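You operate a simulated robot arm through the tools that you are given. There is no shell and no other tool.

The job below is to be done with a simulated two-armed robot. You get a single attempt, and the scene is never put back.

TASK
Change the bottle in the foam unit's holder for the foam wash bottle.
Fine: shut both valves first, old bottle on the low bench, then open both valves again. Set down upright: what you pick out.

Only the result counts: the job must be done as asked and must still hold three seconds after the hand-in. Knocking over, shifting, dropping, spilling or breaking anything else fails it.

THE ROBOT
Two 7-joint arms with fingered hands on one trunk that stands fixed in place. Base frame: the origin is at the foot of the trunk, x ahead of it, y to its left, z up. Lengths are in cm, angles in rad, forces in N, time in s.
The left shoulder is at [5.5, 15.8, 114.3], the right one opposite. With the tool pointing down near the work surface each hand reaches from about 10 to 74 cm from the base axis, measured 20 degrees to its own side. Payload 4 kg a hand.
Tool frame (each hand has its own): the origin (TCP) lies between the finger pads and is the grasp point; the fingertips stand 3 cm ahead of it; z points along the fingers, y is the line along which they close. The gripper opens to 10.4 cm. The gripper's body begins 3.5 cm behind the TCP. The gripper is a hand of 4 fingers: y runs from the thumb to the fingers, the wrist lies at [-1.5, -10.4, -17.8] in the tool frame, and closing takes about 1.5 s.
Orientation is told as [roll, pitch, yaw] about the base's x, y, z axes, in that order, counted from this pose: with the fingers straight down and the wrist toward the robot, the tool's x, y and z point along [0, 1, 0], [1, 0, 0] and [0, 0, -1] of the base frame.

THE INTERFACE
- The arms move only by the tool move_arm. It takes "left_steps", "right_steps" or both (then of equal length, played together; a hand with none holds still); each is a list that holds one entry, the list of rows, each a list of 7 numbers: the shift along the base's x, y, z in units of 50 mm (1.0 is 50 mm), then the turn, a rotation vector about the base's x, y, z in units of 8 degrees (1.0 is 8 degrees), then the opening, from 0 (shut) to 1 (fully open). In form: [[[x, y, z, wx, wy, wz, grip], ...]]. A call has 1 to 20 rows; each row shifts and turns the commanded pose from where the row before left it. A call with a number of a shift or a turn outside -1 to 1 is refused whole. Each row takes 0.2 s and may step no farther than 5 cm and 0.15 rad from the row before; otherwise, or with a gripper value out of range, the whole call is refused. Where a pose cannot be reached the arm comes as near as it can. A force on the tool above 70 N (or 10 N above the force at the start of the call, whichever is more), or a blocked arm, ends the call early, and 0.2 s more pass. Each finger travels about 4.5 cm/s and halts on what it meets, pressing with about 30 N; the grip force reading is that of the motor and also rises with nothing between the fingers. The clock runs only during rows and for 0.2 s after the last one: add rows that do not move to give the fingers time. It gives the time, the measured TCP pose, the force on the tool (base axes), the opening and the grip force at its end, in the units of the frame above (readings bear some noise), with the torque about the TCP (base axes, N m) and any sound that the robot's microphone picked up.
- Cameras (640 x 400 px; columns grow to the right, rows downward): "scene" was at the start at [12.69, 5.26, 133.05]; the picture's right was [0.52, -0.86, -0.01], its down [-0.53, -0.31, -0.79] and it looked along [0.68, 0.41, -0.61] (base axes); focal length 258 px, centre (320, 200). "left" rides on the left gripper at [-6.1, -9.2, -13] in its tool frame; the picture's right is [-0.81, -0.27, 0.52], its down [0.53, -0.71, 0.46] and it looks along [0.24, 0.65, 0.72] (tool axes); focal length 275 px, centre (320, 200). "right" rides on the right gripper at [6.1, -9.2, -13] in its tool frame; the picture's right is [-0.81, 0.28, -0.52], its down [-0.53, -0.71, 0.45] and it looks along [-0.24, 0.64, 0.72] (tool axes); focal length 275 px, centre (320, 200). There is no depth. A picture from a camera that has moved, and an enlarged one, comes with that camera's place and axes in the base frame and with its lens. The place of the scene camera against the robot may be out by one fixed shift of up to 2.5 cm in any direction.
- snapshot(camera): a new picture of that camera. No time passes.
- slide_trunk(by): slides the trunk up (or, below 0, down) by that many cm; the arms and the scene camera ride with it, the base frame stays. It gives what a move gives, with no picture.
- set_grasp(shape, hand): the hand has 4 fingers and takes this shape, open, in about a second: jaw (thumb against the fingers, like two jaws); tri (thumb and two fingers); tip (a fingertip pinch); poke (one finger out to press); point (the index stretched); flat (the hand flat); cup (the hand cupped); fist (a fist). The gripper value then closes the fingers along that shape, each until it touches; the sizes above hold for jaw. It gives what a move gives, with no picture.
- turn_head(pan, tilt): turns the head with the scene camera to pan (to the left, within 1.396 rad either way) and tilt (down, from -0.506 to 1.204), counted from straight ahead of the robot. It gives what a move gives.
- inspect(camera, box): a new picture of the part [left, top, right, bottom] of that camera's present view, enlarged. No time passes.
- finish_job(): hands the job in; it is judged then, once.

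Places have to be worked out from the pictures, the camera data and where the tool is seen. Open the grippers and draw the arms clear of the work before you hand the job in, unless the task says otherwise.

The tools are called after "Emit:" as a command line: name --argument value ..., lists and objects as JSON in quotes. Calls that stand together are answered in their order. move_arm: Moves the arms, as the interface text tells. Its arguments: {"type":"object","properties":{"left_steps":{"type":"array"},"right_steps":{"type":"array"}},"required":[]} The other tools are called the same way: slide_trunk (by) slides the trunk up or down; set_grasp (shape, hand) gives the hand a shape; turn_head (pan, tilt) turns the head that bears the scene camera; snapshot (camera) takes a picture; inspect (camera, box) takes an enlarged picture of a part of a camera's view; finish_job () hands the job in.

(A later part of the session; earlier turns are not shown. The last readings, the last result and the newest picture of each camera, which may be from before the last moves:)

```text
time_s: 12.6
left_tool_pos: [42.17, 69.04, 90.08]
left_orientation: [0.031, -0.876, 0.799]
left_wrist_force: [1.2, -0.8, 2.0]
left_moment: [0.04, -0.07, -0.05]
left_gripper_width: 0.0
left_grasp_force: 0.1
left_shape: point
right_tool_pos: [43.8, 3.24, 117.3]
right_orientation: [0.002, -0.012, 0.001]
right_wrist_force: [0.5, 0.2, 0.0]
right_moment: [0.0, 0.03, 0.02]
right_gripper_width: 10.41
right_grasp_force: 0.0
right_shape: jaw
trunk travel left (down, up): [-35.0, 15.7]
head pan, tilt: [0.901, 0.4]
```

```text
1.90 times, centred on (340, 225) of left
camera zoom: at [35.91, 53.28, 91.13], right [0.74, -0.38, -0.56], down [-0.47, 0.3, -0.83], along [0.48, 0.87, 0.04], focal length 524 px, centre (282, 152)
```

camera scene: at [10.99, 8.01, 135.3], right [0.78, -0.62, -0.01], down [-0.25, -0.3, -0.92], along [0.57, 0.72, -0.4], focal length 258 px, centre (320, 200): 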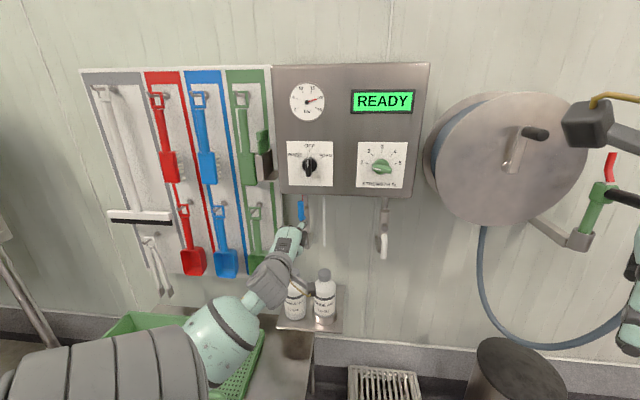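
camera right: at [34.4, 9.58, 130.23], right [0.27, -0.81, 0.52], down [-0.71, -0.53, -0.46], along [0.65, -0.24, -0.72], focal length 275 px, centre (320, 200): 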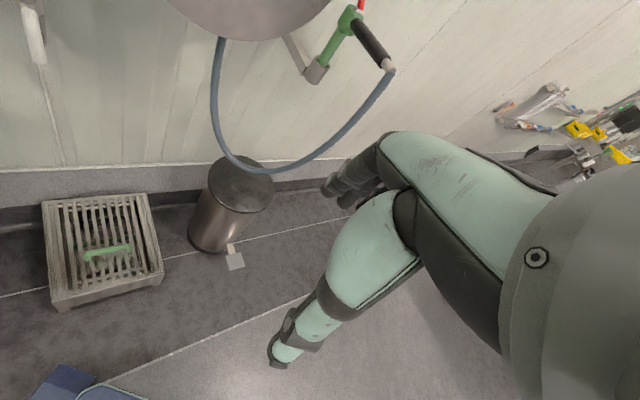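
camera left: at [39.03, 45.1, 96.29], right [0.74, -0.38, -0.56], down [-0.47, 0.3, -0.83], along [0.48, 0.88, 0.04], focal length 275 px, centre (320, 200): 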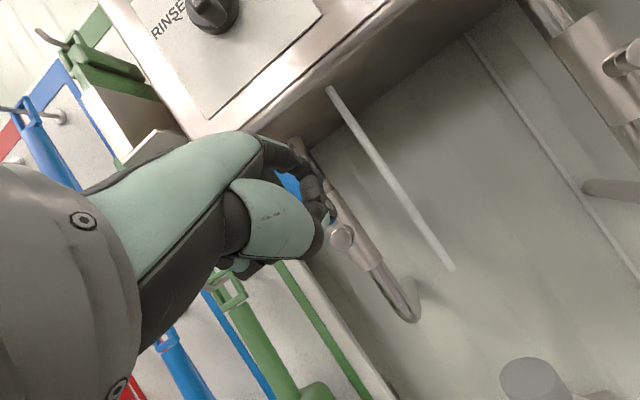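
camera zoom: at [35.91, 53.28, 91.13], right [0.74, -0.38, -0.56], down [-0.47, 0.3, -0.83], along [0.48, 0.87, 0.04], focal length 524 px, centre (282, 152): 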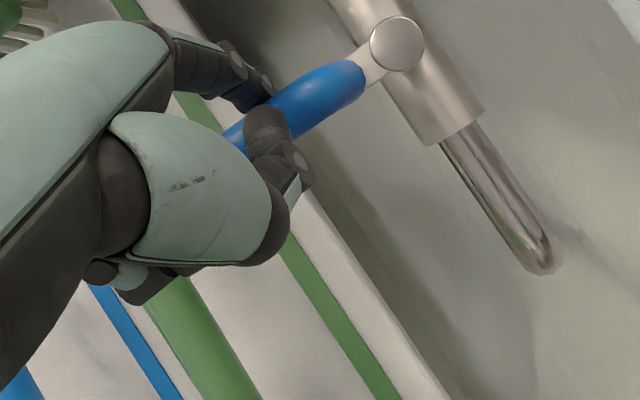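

The blue lever is about level. I press a little further to find the end stop.

Emit:
move_arm --left_steps '[[[0, 0, -0.08, 0, 0, 0, 0], [0, 0, -0.08, 0, 0, 0, 0], [0, 0, 0, 0, 0, 0, 0]]]'

Emit:
inspect --camera "scene" --box '[270, 180, 340, 260]'

```text
time_s: 13.4
left_tool_pos: [42.16, 68.84, 89.32]
left_orientation: [0.028, -0.877, 0.798]
left_wrist_force: [-0.4, -0.4, 7.6]
left_moment: [0.17, -0.27, -0.05]
left_gripper_width: 0.0
left_grasp_force: 0.0
left_shape: point
right_tool_pos: [43.77, 3.11, 117.18]
right_orientation: [-0.001, -0.014, -0.001]
right_wrist_force: [0.2, -0.1, -0.3]
right_moment: [0.01, -0.01, -0.02]
right_gripper_width: 10.4
right_grasp_force: 0.1
right_shape: jaw
trunk travel left (down, up): [-35.0, 15.7]
head pan, tilt: [0.901, 0.4]
```

```text
5.00 times, centred on (305, 220) of scene
camera zoom: at [10.96, 7.92, 135.31], right [0.78, -0.62, -0.01], down [-0.25, -0.3, -0.92], along [0.57, 0.72, -0.4], focal length 1290 px, centre (395, 100)
```

zoom: 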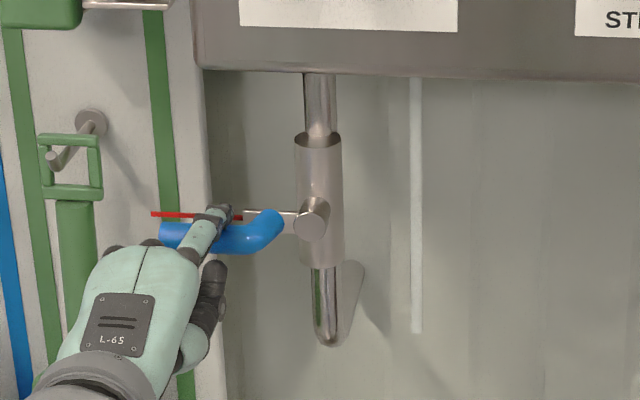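

Force rose to 7.6 N with the lever level: the blue valve is at its closed stop. I lift the finger off slightly, draw back along the wall normal, then carry the hand right toward the white lever.

Emit:
move_arm --left_steps '[[[0, 0, 0.2, 0, 0, 0, 0], [0, 0, 0.1, 0, 0, 0, 0], [-0.4, -0.4, 0, 0, 0, 0, 0], [-0.5, -0.5, 0, 0, 0, 0, 0], [-0.5, -0.5, 0, 0, 0, 0, 0], [0, 0, 0, 0, 0, 0, 0]]]'

Emit:
snapshot --camera "scene"

Emit:
inspect --camera "scene" --box '[260, 170, 350, 260]'

```text
time_s: 14.8
left_tool_pos: [35.15, 61.86, 90.68]
left_orientation: [0.029, -0.874, 0.797]
left_wrist_force: [-0.4, 0.4, -0.5]
left_moment: [0.02, 0.0, 0.0]
left_gripper_width: 0.0
left_grasp_force: 0.0
left_shape: point
right_tool_pos: [43.71, 3.47, 117.24]
right_orientation: [-0.002, -0.013, 0.0]
right_wrist_force: [0.6, 0.5, -0.7]
right_moment: [-0.03, -0.02, -0.01]
right_gripper_width: 10.4
right_grasp_force: 0.0
right_shape: jaw
trunk travel left (down, up): [-35.0, 15.7]
head pan, tilt: [0.901, 0.4]
```

```text
taken
camera scene: at [11.07, 8.08, 135.29], right [0.78, -0.62, -0.01], down [-0.25, -0.31, -0.92], along [0.57, 0.72, -0.4], focal length 258 px, centre (320, 200)
```

scene: 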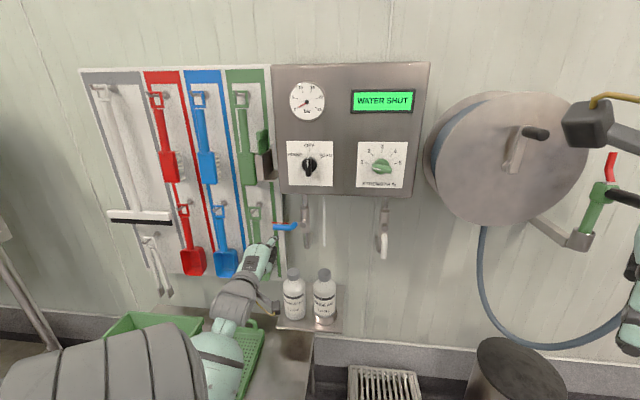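

```text
4.44 times, centred on (305, 215) of scene
camera zoom: at [11.07, 8.08, 135.29], right [0.78, -0.62, -0.01], down [-0.25, -0.31, -0.92], along [0.57, 0.72, -0.4], focal length 1146 px, centre (387, 133)
```

zoom: 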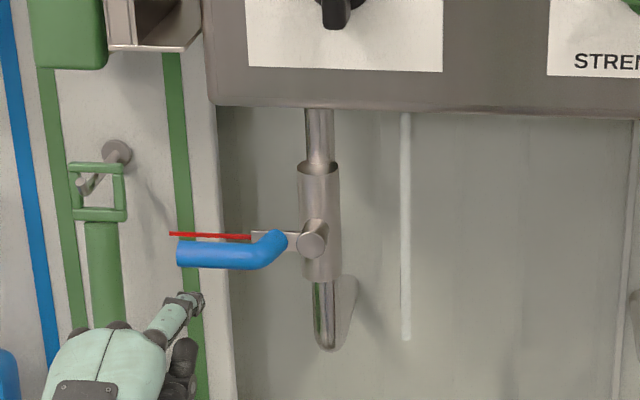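

The display now reads WATER SHUT. I move the hand right and down to stage it before the white lever, on its left side.

Emit:
move_arm --left_steps '[[[0.594, -0.594, -0.243, 0, 0, 0, 0], [0.594, -0.594, -0.243, 0, 0, 0, 0], [0.594, -0.594, -0.243, 0, 0, 0, 0], [0.594, -0.594, -0.243, 0, 0, 0, 0], [0.594, -0.594, -0.243, 0, 0, 0, 0], [0.594, -0.594, -0.243, 0, 0, 0, 0], [0.594, -0.594, -0.243, 0, 0, 0, 0], [0, 0, 0, 0, 0, 0, 0]]]'

Emit:
snapshot --camera "scene"

Emit:
inspect --camera "scene" --box '[330, 180, 440, 300]'

Emit:
snapshot --camera "left"

```text
time_s: 15.9
left_tool_pos: [43.0, 55.57, 87.02]
left_orientation: [0.369, -0.905, 0.537]
left_wrist_force: [-0.2, -0.3, -1.0]
left_moment: [0.01, 0.02, -0.03]
left_gripper_width: 0.0
left_grasp_force: 0.1
left_shape: point
right_tool_pos: [42.26, 3.35, 118.09]
right_orientation: [-0.001, -0.029, 0.001]
right_wrist_force: [0.0, -0.3, 0.1]
right_moment: [-0.04, -0.01, -0.02]
right_gripper_width: 10.41
right_grasp_force: 0.1
right_shape: jaw
trunk travel left (down, up): [-35.0, 15.7]
head pan, tilt: [0.901, 0.4]
stopped in row 5 (left hand): the arm was blocked; the commanded pose is now the measured one
```

```text
taken
camera scene: at [10.99, 8.04, 135.55], right [0.78, -0.62, -0.01], down [-0.25, -0.31, -0.92], along [0.57, 0.72, -0.4], focal length 258 px, centre (320, 200)
```

scene: 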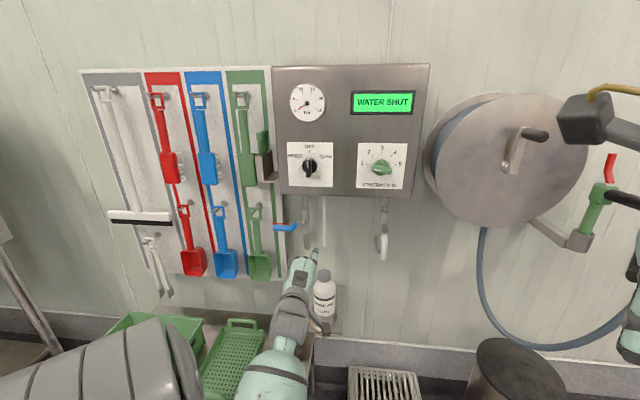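

```text
3.33 times, centred on (385, 240) of scene
camera zoom: at [10.99, 8.04, 135.55], right [0.78, -0.62, -0.01], down [-0.25, -0.31, -0.92], along [0.57, 0.72, -0.4], focal length 860 px, centre (103, 67)
```

zoom: 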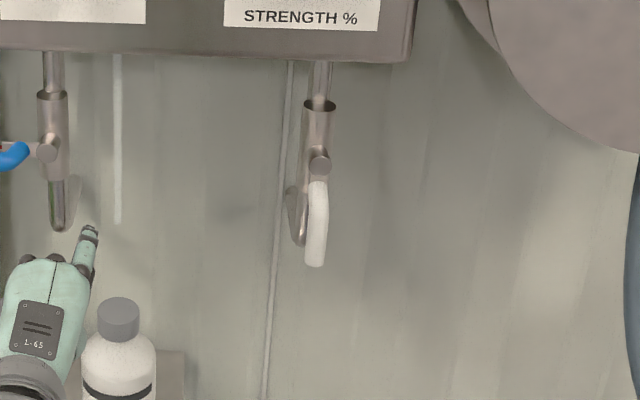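

```text
taken
camera left: at [36.95, 39.81, 85.92], right [0.67, -0.26, -0.69], down [-0.56, 0.44, -0.7], along [0.49, 0.86, 0.14], focal length 275 px, centre (320, 200)
```

left: 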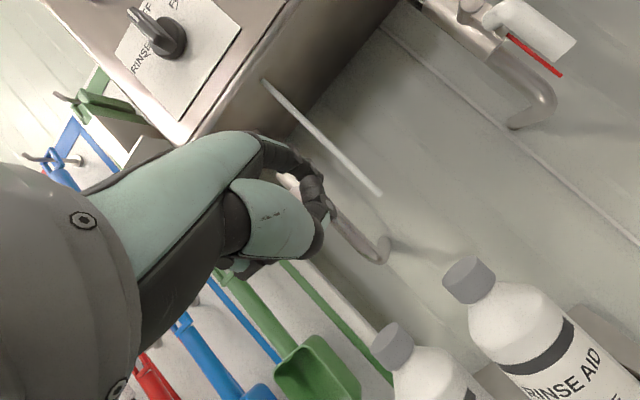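

The arm was blocked with no force at the hand, so some part further up (elbow or limits) hit something. I look downward to see the arm's configuration.

Emit:
turn_head --pan 0.6 --tilt 1.0

Emit:
snapshot --camera "scene"

Emit:
snapshot --camera "right"

```text
time_s: 16.9
left_tool_pos: [43.13, 55.44, 86.82]
left_orientation: [0.368, -0.9, 0.535]
left_wrist_force: [-0.5, -0.6, -0.8]
left_moment: [0.01, 0.01, 0.0]
left_gripper_width: 0.0
left_grasp_force: 0.1
left_shape: point
right_tool_pos: [42.45, 3.28, 118.01]
right_orientation: [-0.001, -0.027, 0.0]
right_wrist_force: [-0.1, 0.6, 0.6]
right_moment: [0.0, 0.0, 0.02]
right_gripper_width: 10.4
right_grasp_force: 0.0
right_shape: jaw
trunk travel left (down, up): [-35.0, 15.7]
head pan, tilt: [0.6, 1.0]
```

```text
taken
camera scene: at [10.94, 4.7, 130.53], right [0.57, -0.82, -0.01], down [-0.7, -0.48, -0.53], along [0.44, 0.31, -0.85], focal length 258 px, centre (320, 200)
```

scene: 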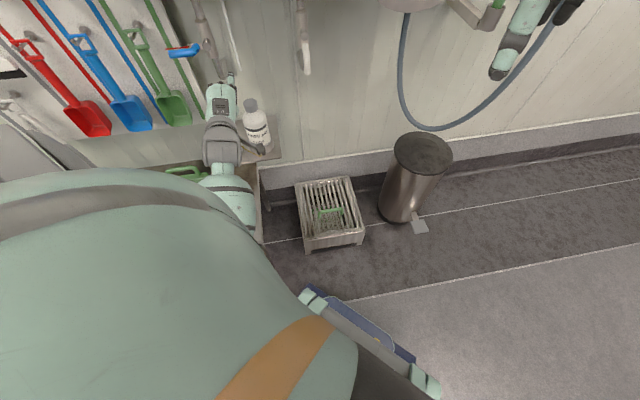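

```text
taken
camera right: at [32.92, 9.55, 130.87], right [0.26, -0.81, 0.53], down [-0.7, -0.53, -0.47], along [0.66, -0.24, -0.71], focal length 275 px, centre (320, 200)
```

right: 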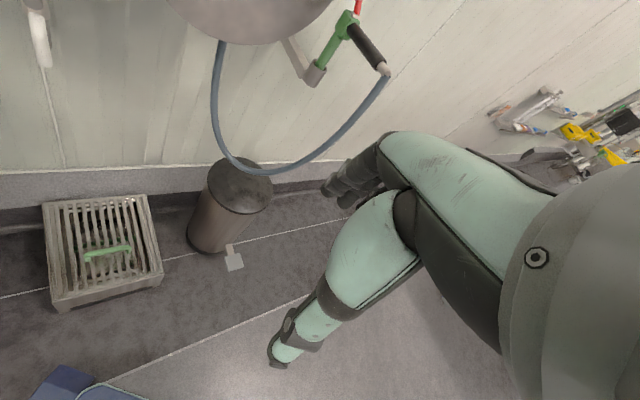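

I check the upper arm and elbow by turning the head further left and down.

Emit:
turn_head --pan 1.1 --tilt 0.85

Emit:
snapshot --camera "scene"

```text
time_s: 17.8
left_tool_pos: [43.09, 55.29, 86.75]
left_orientation: [0.366, -0.897, 0.536]
left_wrist_force: [-0.4, 0.4, 0.4]
left_moment: [-0.01, -0.01, 0.01]
left_gripper_width: 0.02
left_grasp_force: 0.0
left_shape: point
right_tool_pos: [42.47, 3.31, 118.05]
right_orientation: [-0.003, -0.027, 0.0]
right_wrist_force: [0.7, 0.7, 0.1]
right_moment: [0.04, -0.01, 0.0]
right_gripper_width: 10.4
right_grasp_force: 0.1
right_shape: jaw
trunk travel left (down, up): [-35.0, 15.7]
head pan, tilt: [1.1, 0.85]
```

```text
taken
camera scene: at [8.75, 7.73, 131.72], right [0.89, -0.45, -0.01], down [-0.35, -0.67, -0.66], along [0.29, 0.59, -0.76], focal length 258 px, centre (320, 200)
```

scene: 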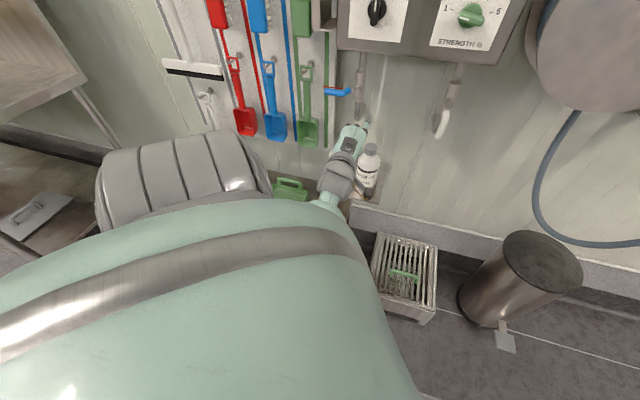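

The elbow is hidden by the chest; likely the forearm fouled the torso. I go back to the last good pose by a small reverse move.

Emit:
move_arm --left_steps '[[[-0.4, 0.33, 0.2, -0.34, -0.16, 0, 0], [-0.4, 0.33, 0.2, -0.34, -0.16, 0, 0], [-0.4, 0.33, 0.2, -0.34, -0.16, 0, 0], [-0.4, 0.33, 0.2, -0.34, -0.16, 0, 0], [0, 0, 0, 0, 0, 0, 0]]]'

Emit:
turn_head --pan 0.9 --tilt 0.4

Emit:
snapshot --camera "scene"

```text
time_s: 18.6
left_tool_pos: [39.26, 56.35, 88.12]
left_orientation: [-0.178, -0.838, 0.975]
left_wrist_force: [0.0, -0.2, 0.3]
left_moment: [-0.01, 0.01, -0.01]
left_gripper_width: 0.0
left_grasp_force: 0.0
left_shape: point
right_tool_pos: [40.8, 3.26, 118.94]
right_orientation: [0.001, -0.042, 0.003]
right_wrist_force: [-0.4, -0.3, 0.4]
right_moment: [-0.02, 0.01, 0.02]
right_gripper_width: 10.39
right_grasp_force: 0.1
right_shape: jaw
trunk travel left (down, up): [-35.0, 15.7]
head pan, tilt: [1.1, 0.85]
stopped in row 3 (left hand): the arm was blocked; the commanded pose is now the measured one
```

```text
time_s: 19.5
left_tool_pos: [39.38, 56.12, 88.0]
left_orientation: [-0.175, -0.834, 0.972]
left_wrist_force: [-1.0, 0.0, -0.1]
left_moment: [0.0, -0.01, 0.01]
left_gripper_width: 0.02
left_grasp_force: 0.0
left_shape: point
right_tool_pos: [41.01, 3.33, 118.9]
right_orientation: [-0.001, -0.039, 0.001]
right_wrist_force: [0.3, 0.0, -0.2]
right_moment: [-0.02, 0.02, -0.02]
right_gripper_width: 10.39
right_grasp_force: 0.1
right_shape: jaw
trunk travel left (down, up): [-35.0, 15.7]
head pan, tilt: [0.901, 0.4]
```

```text
taken
camera scene: at [11.03, 8.03, 135.83], right [0.78, -0.62, -0.01], down [-0.25, -0.31, -0.92], along [0.57, 0.72, -0.4], focal length 258 px, centre (320, 200)
```

scene: 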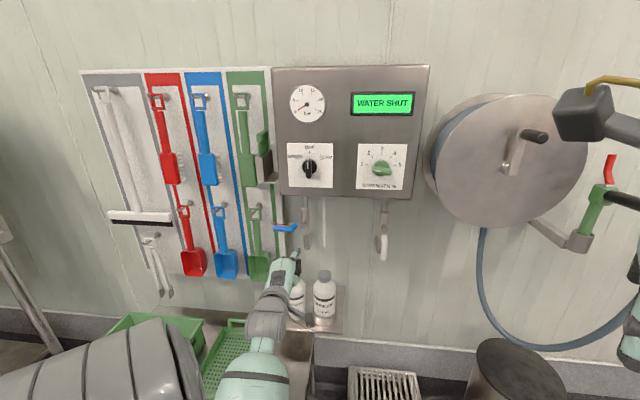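

Still blocked, with the trunk being pushed; the folded arm seems too close to the body. I move the hand straight forward (away from the body) a few centimetres and slightly up to free it.

Emit:
move_arm --left_steps '[[[0.28, 0.28, 0.15, 0, 0, 0, 0], [0.28, 0.28, 0.15, 0, 0, 0, 0], [0, 0, 0, 0, 0, 0, 0]]]'

Emit:
snapshot --camera "scene"

```text
time_s: 20.5
left_tool_pos: [39.46, 56.42, 83.61]
left_orientation: [-0.191, -0.711, 0.983]
left_wrist_force: [-0.2, -0.8, -0.1]
left_moment: [0.01, 0.04, 0.0]
left_gripper_width: 0.0
left_grasp_force: 0.0
left_shape: point
right_tool_pos: [39.5, 3.41, 119.34]
right_orientation: [-0.004, -0.055, 0.001]
right_wrist_force: [-0.2, -0.2, -0.6]
right_moment: [0.03, -0.01, 0.01]
right_gripper_width: 10.4
right_grasp_force: 0.0
right_shape: jaw
trunk travel left (down, up): [-35.0, 15.7]
head pan, tilt: [0.901, 0.4]
stopped in row 3 (left hand): the arm was blocked; the commanded pose is now the measured one
```

```text
taken
camera scene: at [10.9, 8.05, 135.77], right [0.78, -0.62, -0.01], down [-0.25, -0.31, -0.92], along [0.57, 0.72, -0.4], focal length 258 px, centre (320, 200)
```

scene: 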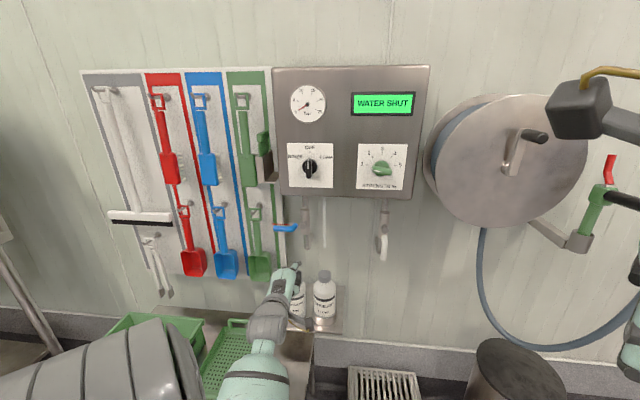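

The hand sank instead of rising, still with no contact force at the wrist. I look with the left camera and the scene camera for what is being touched.

Emit:
snapshot --camera "left"

Emit:
inspect --camera "scene" --box '[100, 230, 360, 400]'

Emit:
turn_head --pan 1.35 --tilt 0.6

Emit:
snapshot --camera "scene"

```text
taken
camera left: at [33.55, 41.3, 88.19], right [0.76, -0.48, -0.45], down [-0.46, 0.09, -0.88], along [0.46, 0.87, -0.15], focal length 275 px, centre (320, 200)
```

left: 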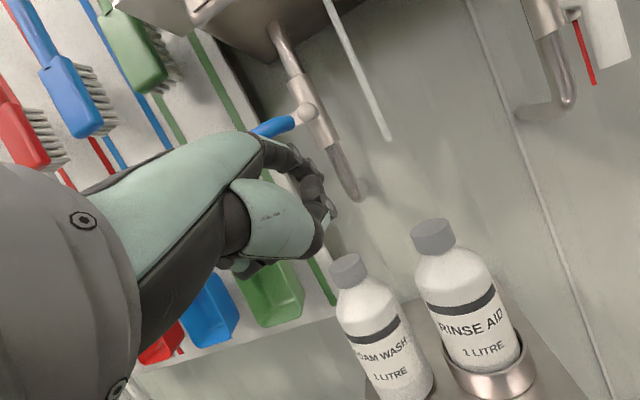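

```text
2.35 times, centred on (230, 315) of scene
camera zoom: at [10.9, 8.05, 135.77], right [0.78, -0.62, -0.01], down [-0.25, -0.31, -0.92], along [0.57, 0.72, -0.4], focal length 607 px, centre (532, -71)
```

zoom: 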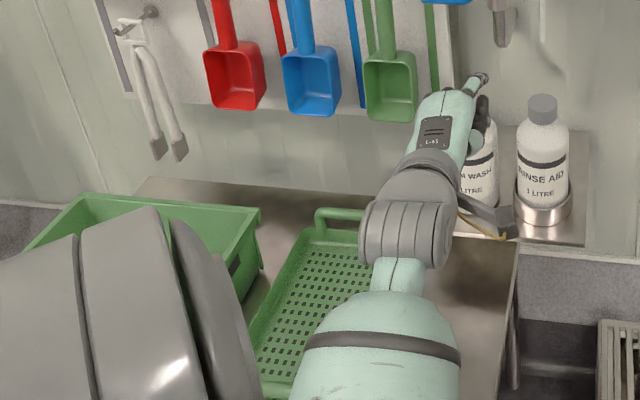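

```text
time_s: 21.4
left_tool_pos: [39.69, 56.25, 83.56]
left_orientation: [-0.189, -0.708, 0.978]
left_wrist_force: [0.3, 0.3, 0.0]
left_moment: [0.0, -0.01, 0.03]
left_gripper_width: 0.02
left_grasp_force: 0.1
left_shape: point
right_tool_pos: [39.66, 3.28, 119.18]
right_orientation: [-0.002, -0.053, 0.0]
right_wrist_force: [0.5, -0.2, 0.5]
right_moment: [-0.02, 0.0, -0.03]
right_gripper_width: 10.41
right_grasp_force: 0.0
right_shape: jaw
trunk travel left (down, up): [-35.0, 15.7]
head pan, tilt: [1.349, 0.6]
```

```text
taken
camera scene: at [7.18, 9.38, 134.04], right [0.98, -0.22, -0.01], down [-0.14, -0.55, -0.82], along [0.17, 0.81, -0.57], focal length 258 px, centre (320, 200)
```

scene: 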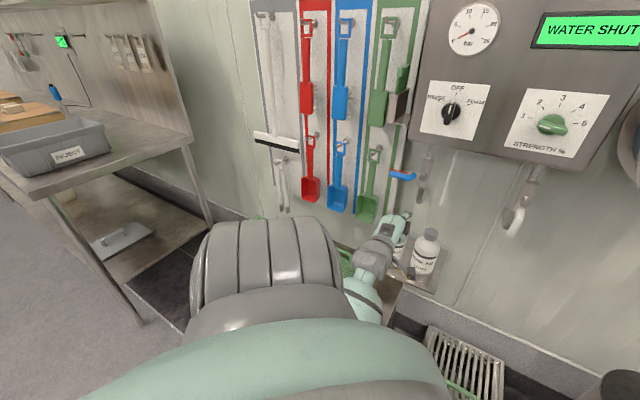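

The forearm hangs back beside the body. I test the arm's response with a small yaw back toward the right, plus a small lift.

Emit:
move_arm --left_steps '[[[0, 0, 0.2, 0, 0, -0.6, 0], [0, 0, 0.2, 0, 0, -0.6, 0], [0, 0, 0, 0, 0, 0, 0]]]'

```text
time_s: 22.1
left_tool_pos: [42.29, 52.24, 86.19]
left_orientation: [-0.503, -0.673, 1.044]
left_wrist_force: [0.2, -0.6, 0.1]
left_moment: [0.01, -0.01, 0.0]
left_gripper_width: 0.02
left_grasp_force: 0.0
left_shape: point
right_tool_pos: [38.09, 3.4, 119.96]
right_orientation: [-0.003, -0.068, 0.002]
right_wrist_force: [0.0, -0.1, 1.2]
right_moment: [-0.02, 0.02, -0.02]
right_gripper_width: 10.39
right_grasp_force: 0.0
right_shape: jaw
trunk travel left (down, up): [-35.0, 15.7]
head pan, tilt: [1.349, 0.6]
stopped in row 3 (left hand): the arm was blocked; the commanded pose is now the measured one
```

The hand's attitude shifted oddly again. I look at the whole arm from several head angles before commanding more.

Emit:
turn_head --pan 0.9 --tilt 0.7

Emit:
snapshot --camera "scene"

Emit:
snapshot --camera "left"

```text
time_s: 23.0
left_tool_pos: [42.31, 52.07, 86.01]
left_orientation: [-0.5, -0.668, 1.04]
left_wrist_force: [-0.6, 0.0, -0.5]
left_moment: [-0.03, 0.0, 0.02]
left_gripper_width: 0.0
left_grasp_force: 0.1
left_shape: point
right_tool_pos: [38.36, 3.24, 119.89]
right_orientation: [-0.004, -0.064, -0.001]
right_wrist_force: [-0.8, -0.3, -0.1]
right_moment: [0.01, 0.02, 0.04]
right_gripper_width: 10.39
right_grasp_force: 0.1
right_shape: jaw
trunk travel left (down, up): [-35.0, 15.7]
head pan, tilt: [0.901, 0.7]
```

```text
taken
camera scene: at [10.5, 7.42, 133.24], right [0.78, -0.62, -0.01], down [-0.41, -0.51, -0.76], along [0.47, 0.6, -0.65], focal length 258 px, centre (320, 200)
```

scene: 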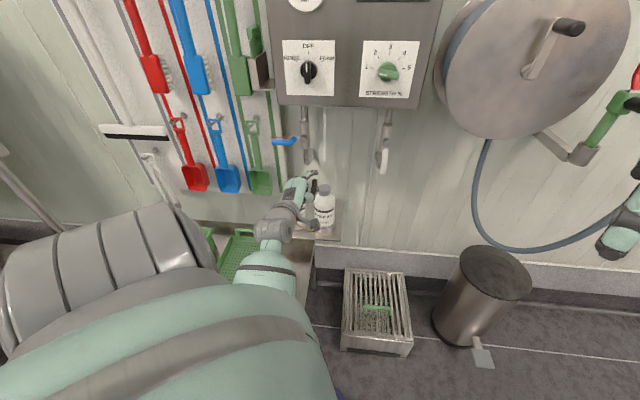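

```text
taken
camera left: at [33.46, 38.77, 91.57], right [0.74, -0.64, -0.22], down [-0.29, -0.01, -0.96], along [0.61, 0.77, -0.19], focal length 275 px, centre (320, 200)
```

left: 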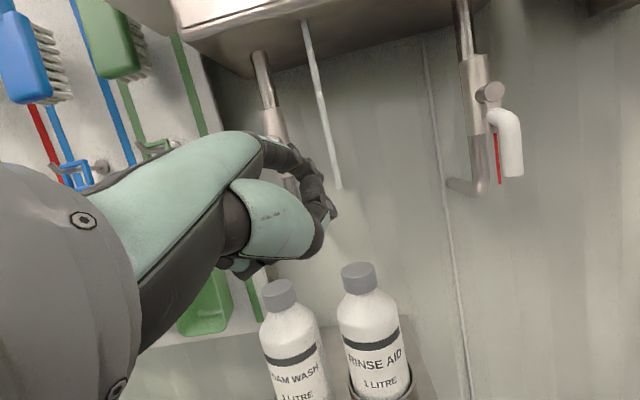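

I test whether the arm is stable with a pair of zero rows.

Emit:
move_arm --left_steps '[[[0, 0, 0, 0, 0, 0, 0], [0, 0, 0, 0, 0, 0, 0]]]'

```text
time_s: 23.6
left_tool_pos: [42.27, 52.07, 86.01]
left_orientation: [-0.5, -0.665, 1.044]
left_wrist_force: [0.0, 0.1, -0.6]
left_moment: [-0.03, 0.01, 0.01]
left_gripper_width: 0.0
left_grasp_force: 0.1
left_shape: point
right_tool_pos: [38.29, 3.3, 119.93]
right_orientation: [-0.003, -0.065, 0.0]
right_wrist_force: [0.3, -0.2, -0.8]
right_moment: [0.03, 0.0, 0.04]
right_gripper_width: 10.4
right_grasp_force: 0.1
right_shape: jaw
trunk travel left (down, up): [-35.0, 15.7]
head pan, tilt: [0.901, 0.7]
```

Stable. Now I try a tiny 1 cm move forward to see how faithfully it follows.

Emit:
move_arm --left_steps '[[[0.07, 0.07, 0.0, 0, 0, 0, 0], [0.07, 0.07, 0.0, 0, 0, 0, 0]]]'

```text
time_s: 24.2
left_tool_pos: [42.61, 51.98, 84.59]
left_orientation: [-0.502, -0.636, 1.044]
left_wrist_force: [-0.3, 0.3, 0.1]
left_moment: [-0.02, 0.0, 0.05]
left_gripper_width: 0.0
left_grasp_force: 0.1
left_shape: point
right_tool_pos: [38.28, 3.28, 119.88]
right_orientation: [-0.003, -0.063, -0.001]
right_wrist_force: [0.5, -0.3, -0.1]
right_moment: [-0.01, 0.01, 0.01]
right_gripper_width: 10.41
right_grasp_force: 0.0
right_shape: jaw
trunk travel left (down, up): [-35.0, 15.7]
head pan, tilt: [0.901, 0.7]
```

The response deviates (sank 1.4 cm). I test a tiny lift to learn which motion is obstructed.

Emit:
move_arm --left_steps '[[[0.0, 0.0, 0.15, 0, 0, 0, 0], [0.0, 0.0, 0.15, 0, 0, 0, 0]]]'

Emit:
snapshot --camera "scene"

```text
time_s: 24.8
left_tool_pos: [42.16, 51.6, 85.13]
left_orientation: [-0.495, -0.613, 1.041]
left_wrist_force: [0.9, -0.2, -1.0]
left_moment: [0.02, -0.02, 0.0]
left_gripper_width: 0.0
left_grasp_force: 0.0
left_shape: point
right_tool_pos: [38.34, 3.29, 119.84]
right_orientation: [-0.005, -0.065, -0.001]
right_wrist_force: [0.4, -0.6, 0.6]
right_moment: [0.03, 0.03, 0.0]
right_gripper_width: 10.4
right_grasp_force: 0.1
right_shape: jaw
trunk travel left (down, up): [-35.0, 15.7]
head pan, tilt: [0.901, 0.7]
```

```text
taken
camera scene: at [10.45, 7.42, 133.27], right [0.78, -0.62, -0.01], down [-0.41, -0.5, -0.76], along [0.47, 0.6, -0.65], focal length 258 px, centre (320, 200)
```

scene: 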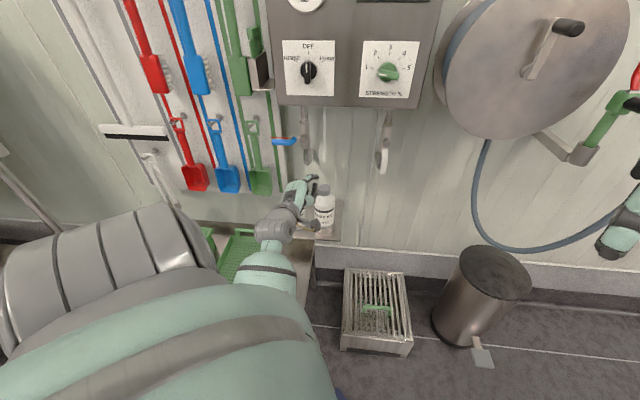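

I test the opposite directions (left and back) with tiny moves.

Emit:
move_arm --left_steps '[[[-0.1, 0.1, 0.0, 0, 0, 0, 0], [-0.1, 0.1, 0.0, 0, 0, 0, 0], [0, 0, 0, 0, 0, 0, 0]]]'

Emit:
move_arm --left_steps '[[[-0.1, 0.1, 0.0, 0, 0, 0, 0], [-0.1, 0.1, 0.0, 0, 0, 0, 0], [0, 0, 0, 0, 0, 0, 0]]]'

```text
time_s: 25.6
left_tool_pos: [41.71, 51.9, 85.36]
left_orientation: [-0.55, -0.603, 1.077]
left_wrist_force: [0.4, -0.3, 0.2]
left_moment: [0.0, -0.02, -0.02]
left_gripper_width: 0.0
left_grasp_force: 0.0
left_shape: point
right_tool_pos: [38.19, 3.28, 119.87]
right_orientation: [-0.004, -0.065, -0.001]
right_wrist_force: [-0.3, 1.0, 0.7]
right_moment: [-0.01, 0.02, 0.04]
right_gripper_width: 10.42
right_grasp_force: 0.1
right_shape: jaw
trunk travel left (down, up): [-35.0, 15.7]
head pan, tilt: [0.901, 0.7]
```

```text
time_s: 26.6
left_tool_pos: [41.02, 51.92, 86.89]
left_orientation: [-0.648, -0.601, 1.141]
left_wrist_force: [-0.3, -0.5, 0.7]
left_moment: [-0.01, 0.05, -0.01]
left_gripper_width: 9.59
left_grasp_force: 0.1
left_shape: point
right_tool_pos: [36.68, 3.23, 120.42]
right_orientation: [-0.003, -0.08, 0.002]
right_wrist_force: [-0.5, 0.2, 0.4]
right_moment: [-0.01, -0.01, -0.01]
right_gripper_width: 10.39
right_grasp_force: 0.0
right_shape: jaw
trunk travel left (down, up): [-35.0, 15.7]
head pan, tilt: [0.901, 0.7]
stopped in row 3 (left hand): the arm was blocked; the commanded pose is now the measured one
```

The arm is wedged somewhere proximal. I slide the trunk up 8 cm: if the elbow or forearm is caught on something outside the robot, this lifts it clear (the hand stays well in front of the panel).

Emit:
slide_trunk --by 8

Emit:
snapshot --camera "scene"

```text
time_s: 27.8
left_tool_pos: [40.53, 52.04, 93.46]
left_orientation: [-0.616, -0.593, 1.123]
left_wrist_force: [0.3, 0.2, -0.3]
left_moment: [0.0, -0.02, 0.0]
left_gripper_width: 0.04
left_grasp_force: 0.0
left_shape: point
right_tool_pos: [36.88, 3.26, 127.77]
right_orientation: [-0.005, -0.077, 0.0]
right_wrist_force: [0.5, 1.0, -0.5]
right_moment: [-0.01, 0.05, 0.0]
right_gripper_width: 10.4
right_grasp_force: 0.0
right_shape: jaw
trunk travel left (down, up): [-43.0, 7.7]
head pan, tilt: [0.901, 0.7]
```

```text
taken
camera scene: at [10.59, 7.45, 140.68], right [0.78, -0.62, -0.01], down [-0.41, -0.51, -0.76], along [0.47, 0.6, -0.65], focal length 258 px, centre (320, 200)
```

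scene: 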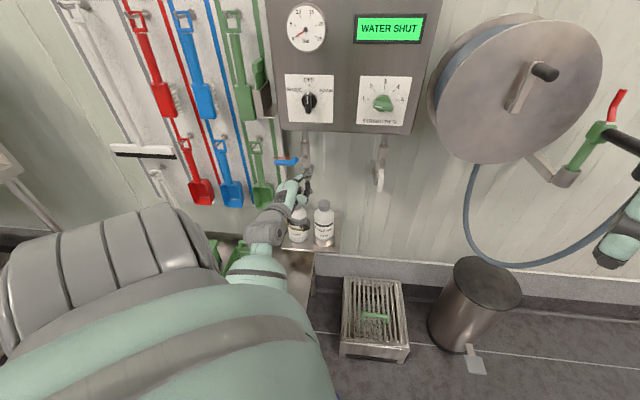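

The trunk is up. I test again with a small forward-left move.

Emit:
move_arm --left_steps '[[[0.0, 0.15, 0.0, 0, 0, 0, 0], [0.0, 0.15, 0.0, 0, 0, 0, 0], [0, 0, 0, 0, 0, 0, 0]]]'

```text
time_s: 28.6
left_tool_pos: [40.47, 53.46, 93.36]
left_orientation: [-0.616, -0.593, 1.124]
left_wrist_force: [0.7, 0.5, 0.7]
left_moment: [0.0, 0.03, -0.01]
left_gripper_width: 0.01
left_grasp_force: 0.0
left_shape: point
right_tool_pos: [36.84, 3.26, 127.76]
right_orientation: [-0.004, -0.077, 0.0]
right_wrist_force: [-0.1, -0.2, -0.6]
right_moment: [-0.01, -0.01, 0.0]
right_gripper_width: 10.41
right_grasp_force: 0.1
right_shape: jaw
trunk travel left (down, up): [-43.0, 7.7]
head pan, tilt: [0.901, 0.7]
```

Now the arm follows exactly, so the elbow had been caught on something fixed below. With the trunk raised I restore the hand's attitude (roll 0, pitch −0.87, yaw ≈0.6) in place.

Emit:
move_arm --left_steps '[[[0, 0, 0, 0.316, 0.66, 0.493, 0], [0, 0, 0, 0.316, 0.66, 0.493, 0], [0, 0, 0, 0.316, 0.66, 0.493, 0], [0, 0, 0, 0.316, 0.66, 0.493, 0], [0, 0, 0, 0.316, 0.66, 0.493, 0], [0, 0, 0, 0.61, -0.29, 0, 0], [0, 0, 0, 0.61, -0.29, 0, 0], [0, 0, 0, 0.61, -0.29, 0, 0], [0, 0, 0, 0, 0, -0.94, 0], [0, 0, 0, 0, 0, -0.94, 0], [0, 0, 0, 0, 0, -0.94, 0], [0, 0, 0, 0, 0, -0.94, 0], [0, 0, 0, 0, 0, 0, 0]]]'

Emit:
snapshot --camera "scene"

```text
time_s: 29.7
left_tool_pos: [34.53, 57.39, 92.83]
left_orientation: [0.162, -0.631, 1.011]
left_wrist_force: [0.9, -0.6, 0.2]
left_moment: [-0.02, 0.01, 0.03]
left_gripper_width: 9.59
left_grasp_force: 0.0
left_shape: point
right_tool_pos: [35.39, 3.15, 128.28]
right_orientation: [-0.002, -0.091, -0.005]
right_wrist_force: [-0.2, 0.5, 0.3]
right_moment: [-0.01, 0.01, 0.01]
right_gripper_width: 10.4
right_grasp_force: 0.1
right_shape: jaw
trunk travel left (down, up): [-43.0, 7.7]
head pan, tilt: [0.901, 0.7]
stopped in row 5 (left hand): the arm was blocked; the commanded pose is now the measured one
```

```text
taken
camera scene: at [10.66, 7.22, 140.59], right [0.77, -0.64, -0.01], down [-0.43, -0.51, -0.74], along [0.47, 0.58, -0.67], focal length 258 px, centre (320, 200)
```

scene: 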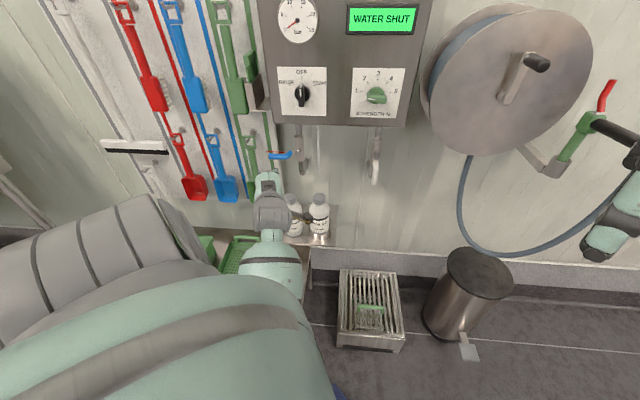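

It was blocked again, and the forearm appears pressed against the chest in this fold. I move the hand forward, away from the body, without rotation.

Emit:
move_arm --left_steps '[[[0.25, 0.05, 0.05, 0, 0, 0, 0], [0.25, 0.05, 0.05, 0, 0, 0, 0], [0, 0, 0, 0, 0, 0, 0]]]'

Emit:
snapshot --camera "scene"

```text
time_s: 30.5
left_tool_pos: [36.27, 58.45, 93.07]
left_orientation: [0.199, -0.63, 0.991]
left_wrist_force: [-0.4, 0.0, 0.4]
left_moment: [-0.02, 0.0, 0.0]
left_gripper_width: 9.6
left_grasp_force: 0.1
left_shape: point
right_tool_pos: [35.17, 3.19, 128.22]
right_orientation: [-0.003, -0.09, -0.001]
right_wrist_force: [-0.1, 0.1, 0.4]
right_moment: [-0.05, 0.02, 0.0]
right_gripper_width: 10.42
right_grasp_force: 0.1
right_shape: jaw
trunk travel left (down, up): [-43.0, 7.7]
head pan, tilt: [0.901, 0.7]
```

```text
taken
camera scene: at [10.62, 7.18, 140.45], right [0.77, -0.64, -0.01], down [-0.44, -0.51, -0.74], along [0.47, 0.57, -0.67], focal length 258 px, centre (320, 200)
```

scene: 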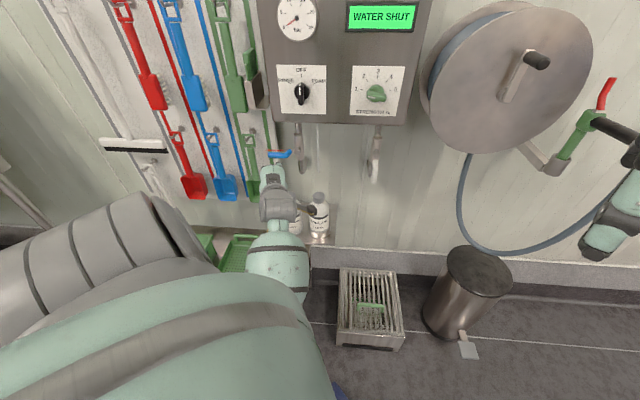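

I check the hand with its own camera, since the opening reading jumped to 9.6.

Emit:
snapshot --camera "left"

Emit:
inspect --camera "scene" --box '[180, 140, 360, 310]'

```text
taken
camera left: at [35.69, 41.96, 96.98], right [0.67, -0.24, -0.7], down [-0.72, 0.02, -0.7], along [0.18, 0.97, -0.16], focal length 275 px, centre (320, 200)
```

left: 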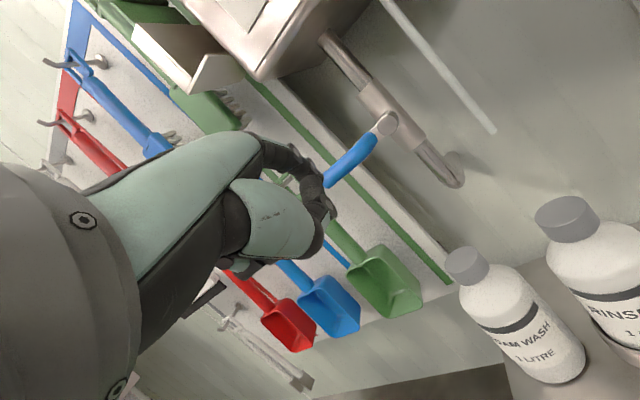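

```text
2.35 times, centred on (270, 225) of scene
camera zoom: at [10.62, 7.18, 140.45], right [0.77, -0.64, -0.01], down [-0.44, -0.51, -0.74], along [0.47, 0.57, -0.67], focal length 607 px, centre (438, 141)
```

zoom: 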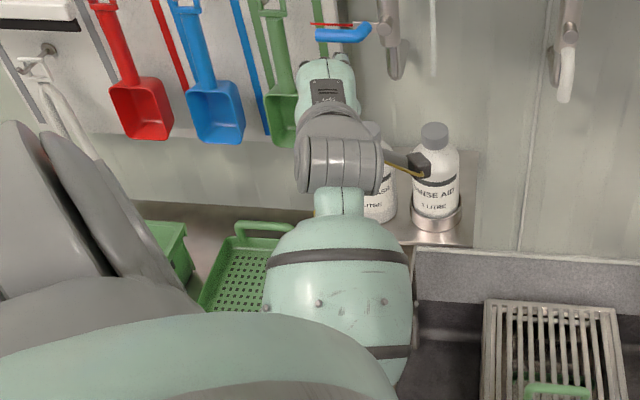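

The forearm lies low in front of the chest; the arm behaved well when stretched out, so I extend it forward to TCP ≈(45,59.4,94) first, without rotating.

Emit:
move_arm --left_steps '[[[0.35, 0.04, 0.05, 0, 0, 0, 0], [0.35, 0.04, 0.05, 0, 0, 0, 0], [0.35, 0.04, 0.05, 0, 0, 0, 0], [0.35, 0.04, 0.05, 0, 0, 0, 0], [0.3, 0.04, 0.0, 0, 0, 0, 0], [0, 0, 0, 0, 0, 0, 0]]]'

Emit:
snapshot --camera "scene"

```text
time_s: 31.9
left_tool_pos: [45.56, 58.99, 94.26]
left_orientation: [0.162, -0.631, 1.012]
left_wrist_force: [0.0, 0.3, -0.1]
left_moment: [0.01, 0.03, -0.03]
left_gripper_width: 0.02
left_grasp_force: 0.0
left_shape: point
right_tool_pos: [35.33, 3.23, 128.25]
right_orientation: [-0.005, -0.09, 0.0]
right_wrist_force: [-1.3, -0.4, 0.1]
right_moment: [-0.02, 0.01, -0.01]
right_gripper_width: 10.43
right_grasp_force: 0.1
right_shape: jaw
trunk travel left (down, up): [-43.0, 7.7]
head pan, tilt: [0.901, 0.7]
```

```text
taken
camera scene: at [10.69, 7.22, 140.46], right [0.77, -0.64, -0.01], down [-0.44, -0.51, -0.74], along [0.47, 0.57, -0.67], focal length 258 px, centre (320, 200)
```

scene: 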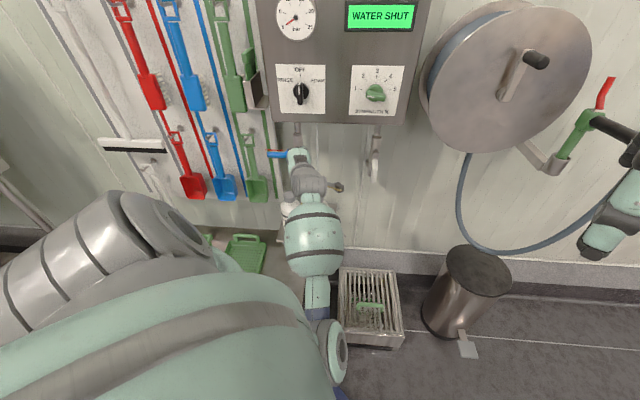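

The arm follows well when extended; its elbow sits low in front of the chest. I now carry the hand right along the wall, keeping it this far out, while levelling it and lowering the yaw.

Emit:
move_arm --left_steps '[[[0.44, -0.48, -0.3, 0.165, -0.287, -0.66, 0], [0.44, -0.48, -0.3, 0.165, -0.287, -0.66, 0], [0.44, -0.48, -0.3, 0.165, -0.287, -0.66, 0], [0, 0, 0, 0, 0, 0, 0]]]'

Emit:
snapshot --camera "scene"

```text
time_s: 32.9
left_tool_pos: [52.31, 51.72, 89.95]
left_orientation: [0.092, -0.765, 0.779]
left_wrist_force: [-0.1, -0.2, 0.4]
left_moment: [-0.03, -0.02, 0.0]
left_gripper_width: 0.0
left_grasp_force: 0.0
left_shape: point
right_tool_pos: [35.33, 3.34, 128.19]
right_orientation: [-0.005, -0.092, -0.001]
right_wrist_force: [0.0, 0.7, -0.6]
right_moment: [0.03, 0.02, 0.02]
right_gripper_width: 10.38
right_grasp_force: 0.0
right_shape: jaw
trunk travel left (down, up): [-43.0, 7.7]
head pan, tilt: [0.901, 0.7]
```

```text
taken
camera scene: at [10.76, 7.18, 140.49], right [0.77, -0.64, -0.01], down [-0.44, -0.51, -0.74], along [0.47, 0.57, -0.67], focal length 258 px, centre (320, 200)
```

scene: 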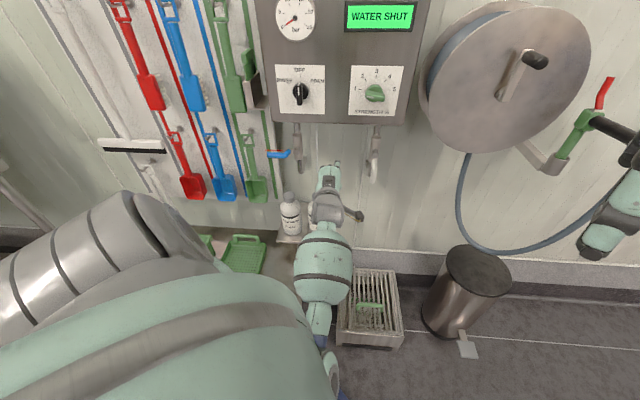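

It follows. I continue to the staging point left of and below the white lever's pivot.

Emit:
move_arm --left_steps '[[[0.42, -0.46, -0.5, 0.165, -0.287, -0.66, 0], [0.42, -0.46, -0.5, 0.165, -0.287, -0.5, 0], [0.42, -0.46, -0.5, 0.165, -0.287, -0.5, 0], [0, 0, 0, 0, 0, 0, 0]]]'

Emit:
turn_head --pan 0.8 --tilt 0.6

Emit:
snapshot --camera "scene"

Emit:
snapshot --camera "left"

```text
time_s: 33.9
left_tool_pos: [58.71, 45.08, 82.79]
left_orientation: [0.068, -0.908, 0.566]
left_wrist_force: [-0.5, 0.0, -0.1]
left_moment: [0.0, 0.0, -0.02]
left_gripper_width: 0.0
left_grasp_force: 0.0
left_shape: point
right_tool_pos: [35.38, 3.12, 128.22]
right_orientation: [-0.002, -0.091, -0.001]
right_wrist_force: [0.5, -0.3, 0.3]
right_moment: [-0.03, -0.03, -0.01]
right_gripper_width: 10.39
right_grasp_force: 0.0
right_shape: jaw
trunk travel left (down, up): [-43.0, 7.7]
head pan, tilt: [0.901, 0.7]
```

```text
time_s: 34.6
left_tool_pos: [58.61, 45.2, 82.97]
left_orientation: [0.068, -0.905, 0.566]
left_wrist_force: [-0.4, 0.0, -0.3]
left_moment: [-0.01, 0.01, -0.02]
left_gripper_width: 0.0
left_grasp_force: 0.1
left_shape: point
right_tool_pos: [35.38, 3.0, 128.19]
right_orientation: [-0.004, -0.09, 0.002]
right_wrist_force: [-0.8, 0.2, 0.7]
right_moment: [-0.01, 0.02, 0.02]
right_gripper_width: 10.41
right_grasp_force: 0.1
right_shape: jaw
trunk travel left (down, up): [-43.0, 7.7]
head pan, tilt: [0.799, 0.6]
```

```text
taken
camera scene: at [11.52, 7.11, 141.55], right [0.72, -0.7, -0.01], down [-0.41, -0.41, -0.82], along [0.57, 0.59, -0.57], focal length 258 px, centre (320, 200)
```

scene: 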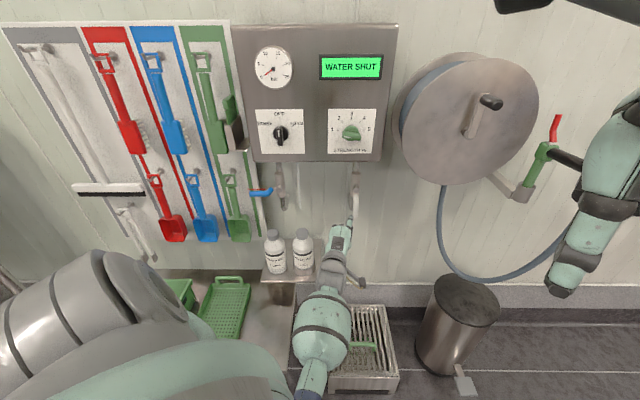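

```text
taken
camera left: at [49.4, 31.03, 83.33], right [0.65, -0.5, -0.57], down [-0.4, 0.41, -0.82], along [0.65, 0.76, 0.07], focal length 275 px, centre (320, 200)
```

left: 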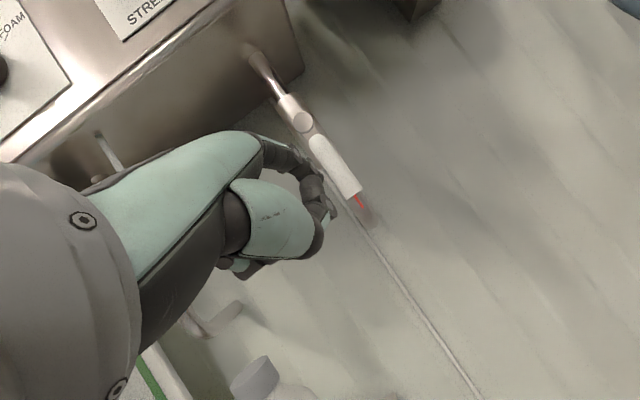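

I zoom in to see the fingertip against the white lever.

Emit:
inspect --camera "scene" --box '[310, 150, 400, 240]'

Emit:
inspect --camera "left" --box '[220, 80, 420, 260]'

```text
4.44 times, centred on (355, 195) of scene
camera zoom: at [11.52, 7.11, 141.55], right [0.72, -0.7, -0.01], down [-0.41, -0.41, -0.82], along [0.57, 0.59, -0.57], focal length 1146 px, centre (164, 222)
```

zoom: 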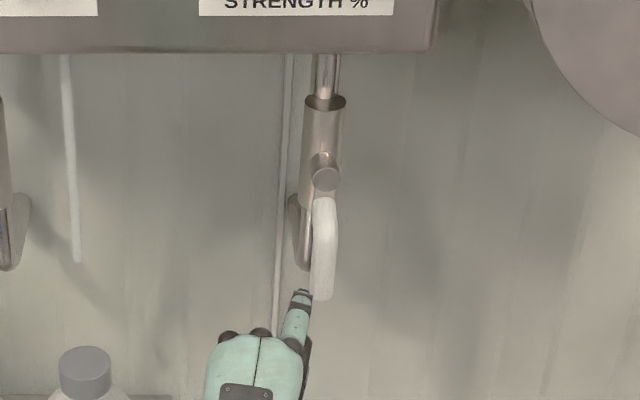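

```text
2.22 times, centred on (320, 170) of left
camera zoom: at [49.4, 31.03, 83.33], right [0.65, -0.5, -0.57], down [-0.4, 0.41, -0.82], along [0.65, 0.76, 0.07], focal length 612 px, centre (320, 267)
```

zoom: 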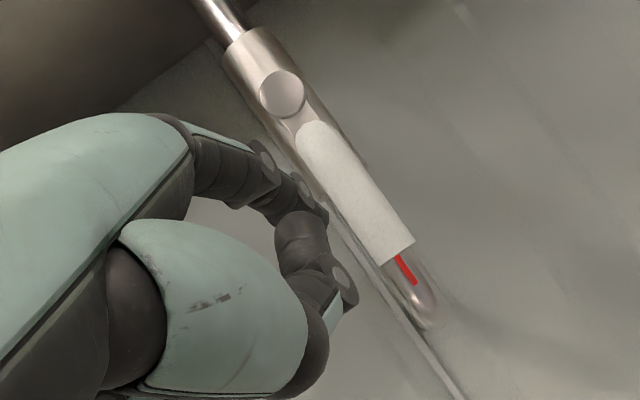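

The fingertip is near (u≈12, w≈80, z≈87) just left of the white lever (u≈14). I advance 3 cm while keeping slightly left of the lever.

Emit:
move_arm --left_steps '[[[0.162, 0.262, -0.05, 0, 0, 0, 0], [0.162, 0.262, -0.05, 0, 0, 0, 0], [0, 0, 0, 0, 0, 0, 0]]]'

Emit:
inspect --camera "scene" --box '[310, 150, 400, 240]'

Emit:
inspect --camera "left" --box '[220, 80, 420, 260]'

```text
time_s: 35.4
left_tool_pos: [59.99, 47.33, 81.72]
left_orientation: [0.067, -0.897, 0.568]
left_wrist_force: [0.6, 0.2, -0.2]
left_moment: [0.01, 0.0, -0.01]
left_gripper_width: 0.0
left_grasp_force: 0.0
left_shape: point
right_tool_pos: [35.27, 3.11, 128.23]
right_orientation: [-0.003, -0.092, 0.0]
right_wrist_force: [-0.1, -0.3, -0.2]
right_moment: [-0.05, 0.0, 0.02]
right_gripper_width: 10.38
right_grasp_force: 0.0
right_shape: jaw
trunk travel left (down, up): [-43.0, 7.7]
head pan, tilt: [0.799, 0.6]
```

```text
4.44 times, centred on (355, 195) of scene
camera zoom: at [11.51, 7.05, 141.55], right [0.72, -0.7, -0.01], down [-0.4, -0.4, -0.82], along [0.57, 0.59, -0.57], focal length 1146 px, centre (164, 222)
```

zoom: 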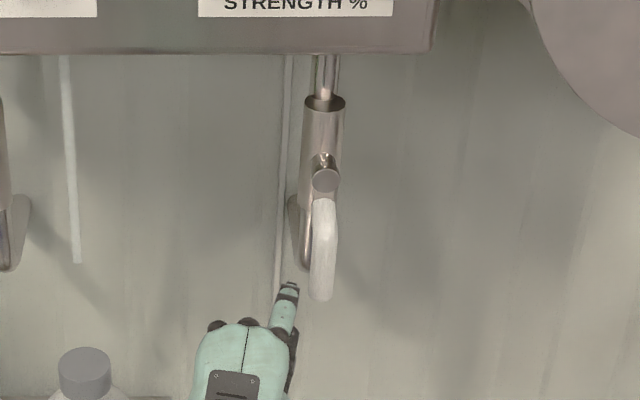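

```text
2.22 times, centred on (320, 170) of left
camera zoom: at [50.67, 33.24, 82.35], right [0.65, -0.51, -0.57], down [-0.4, 0.41, -0.82], along [0.65, 0.76, 0.06], focal length 612 px, centre (320, 267)
```

zoom: 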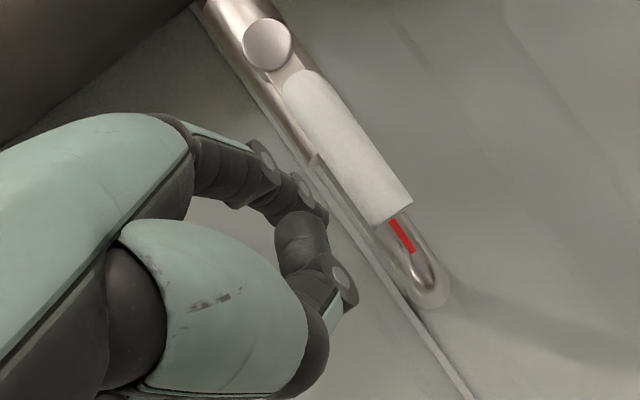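

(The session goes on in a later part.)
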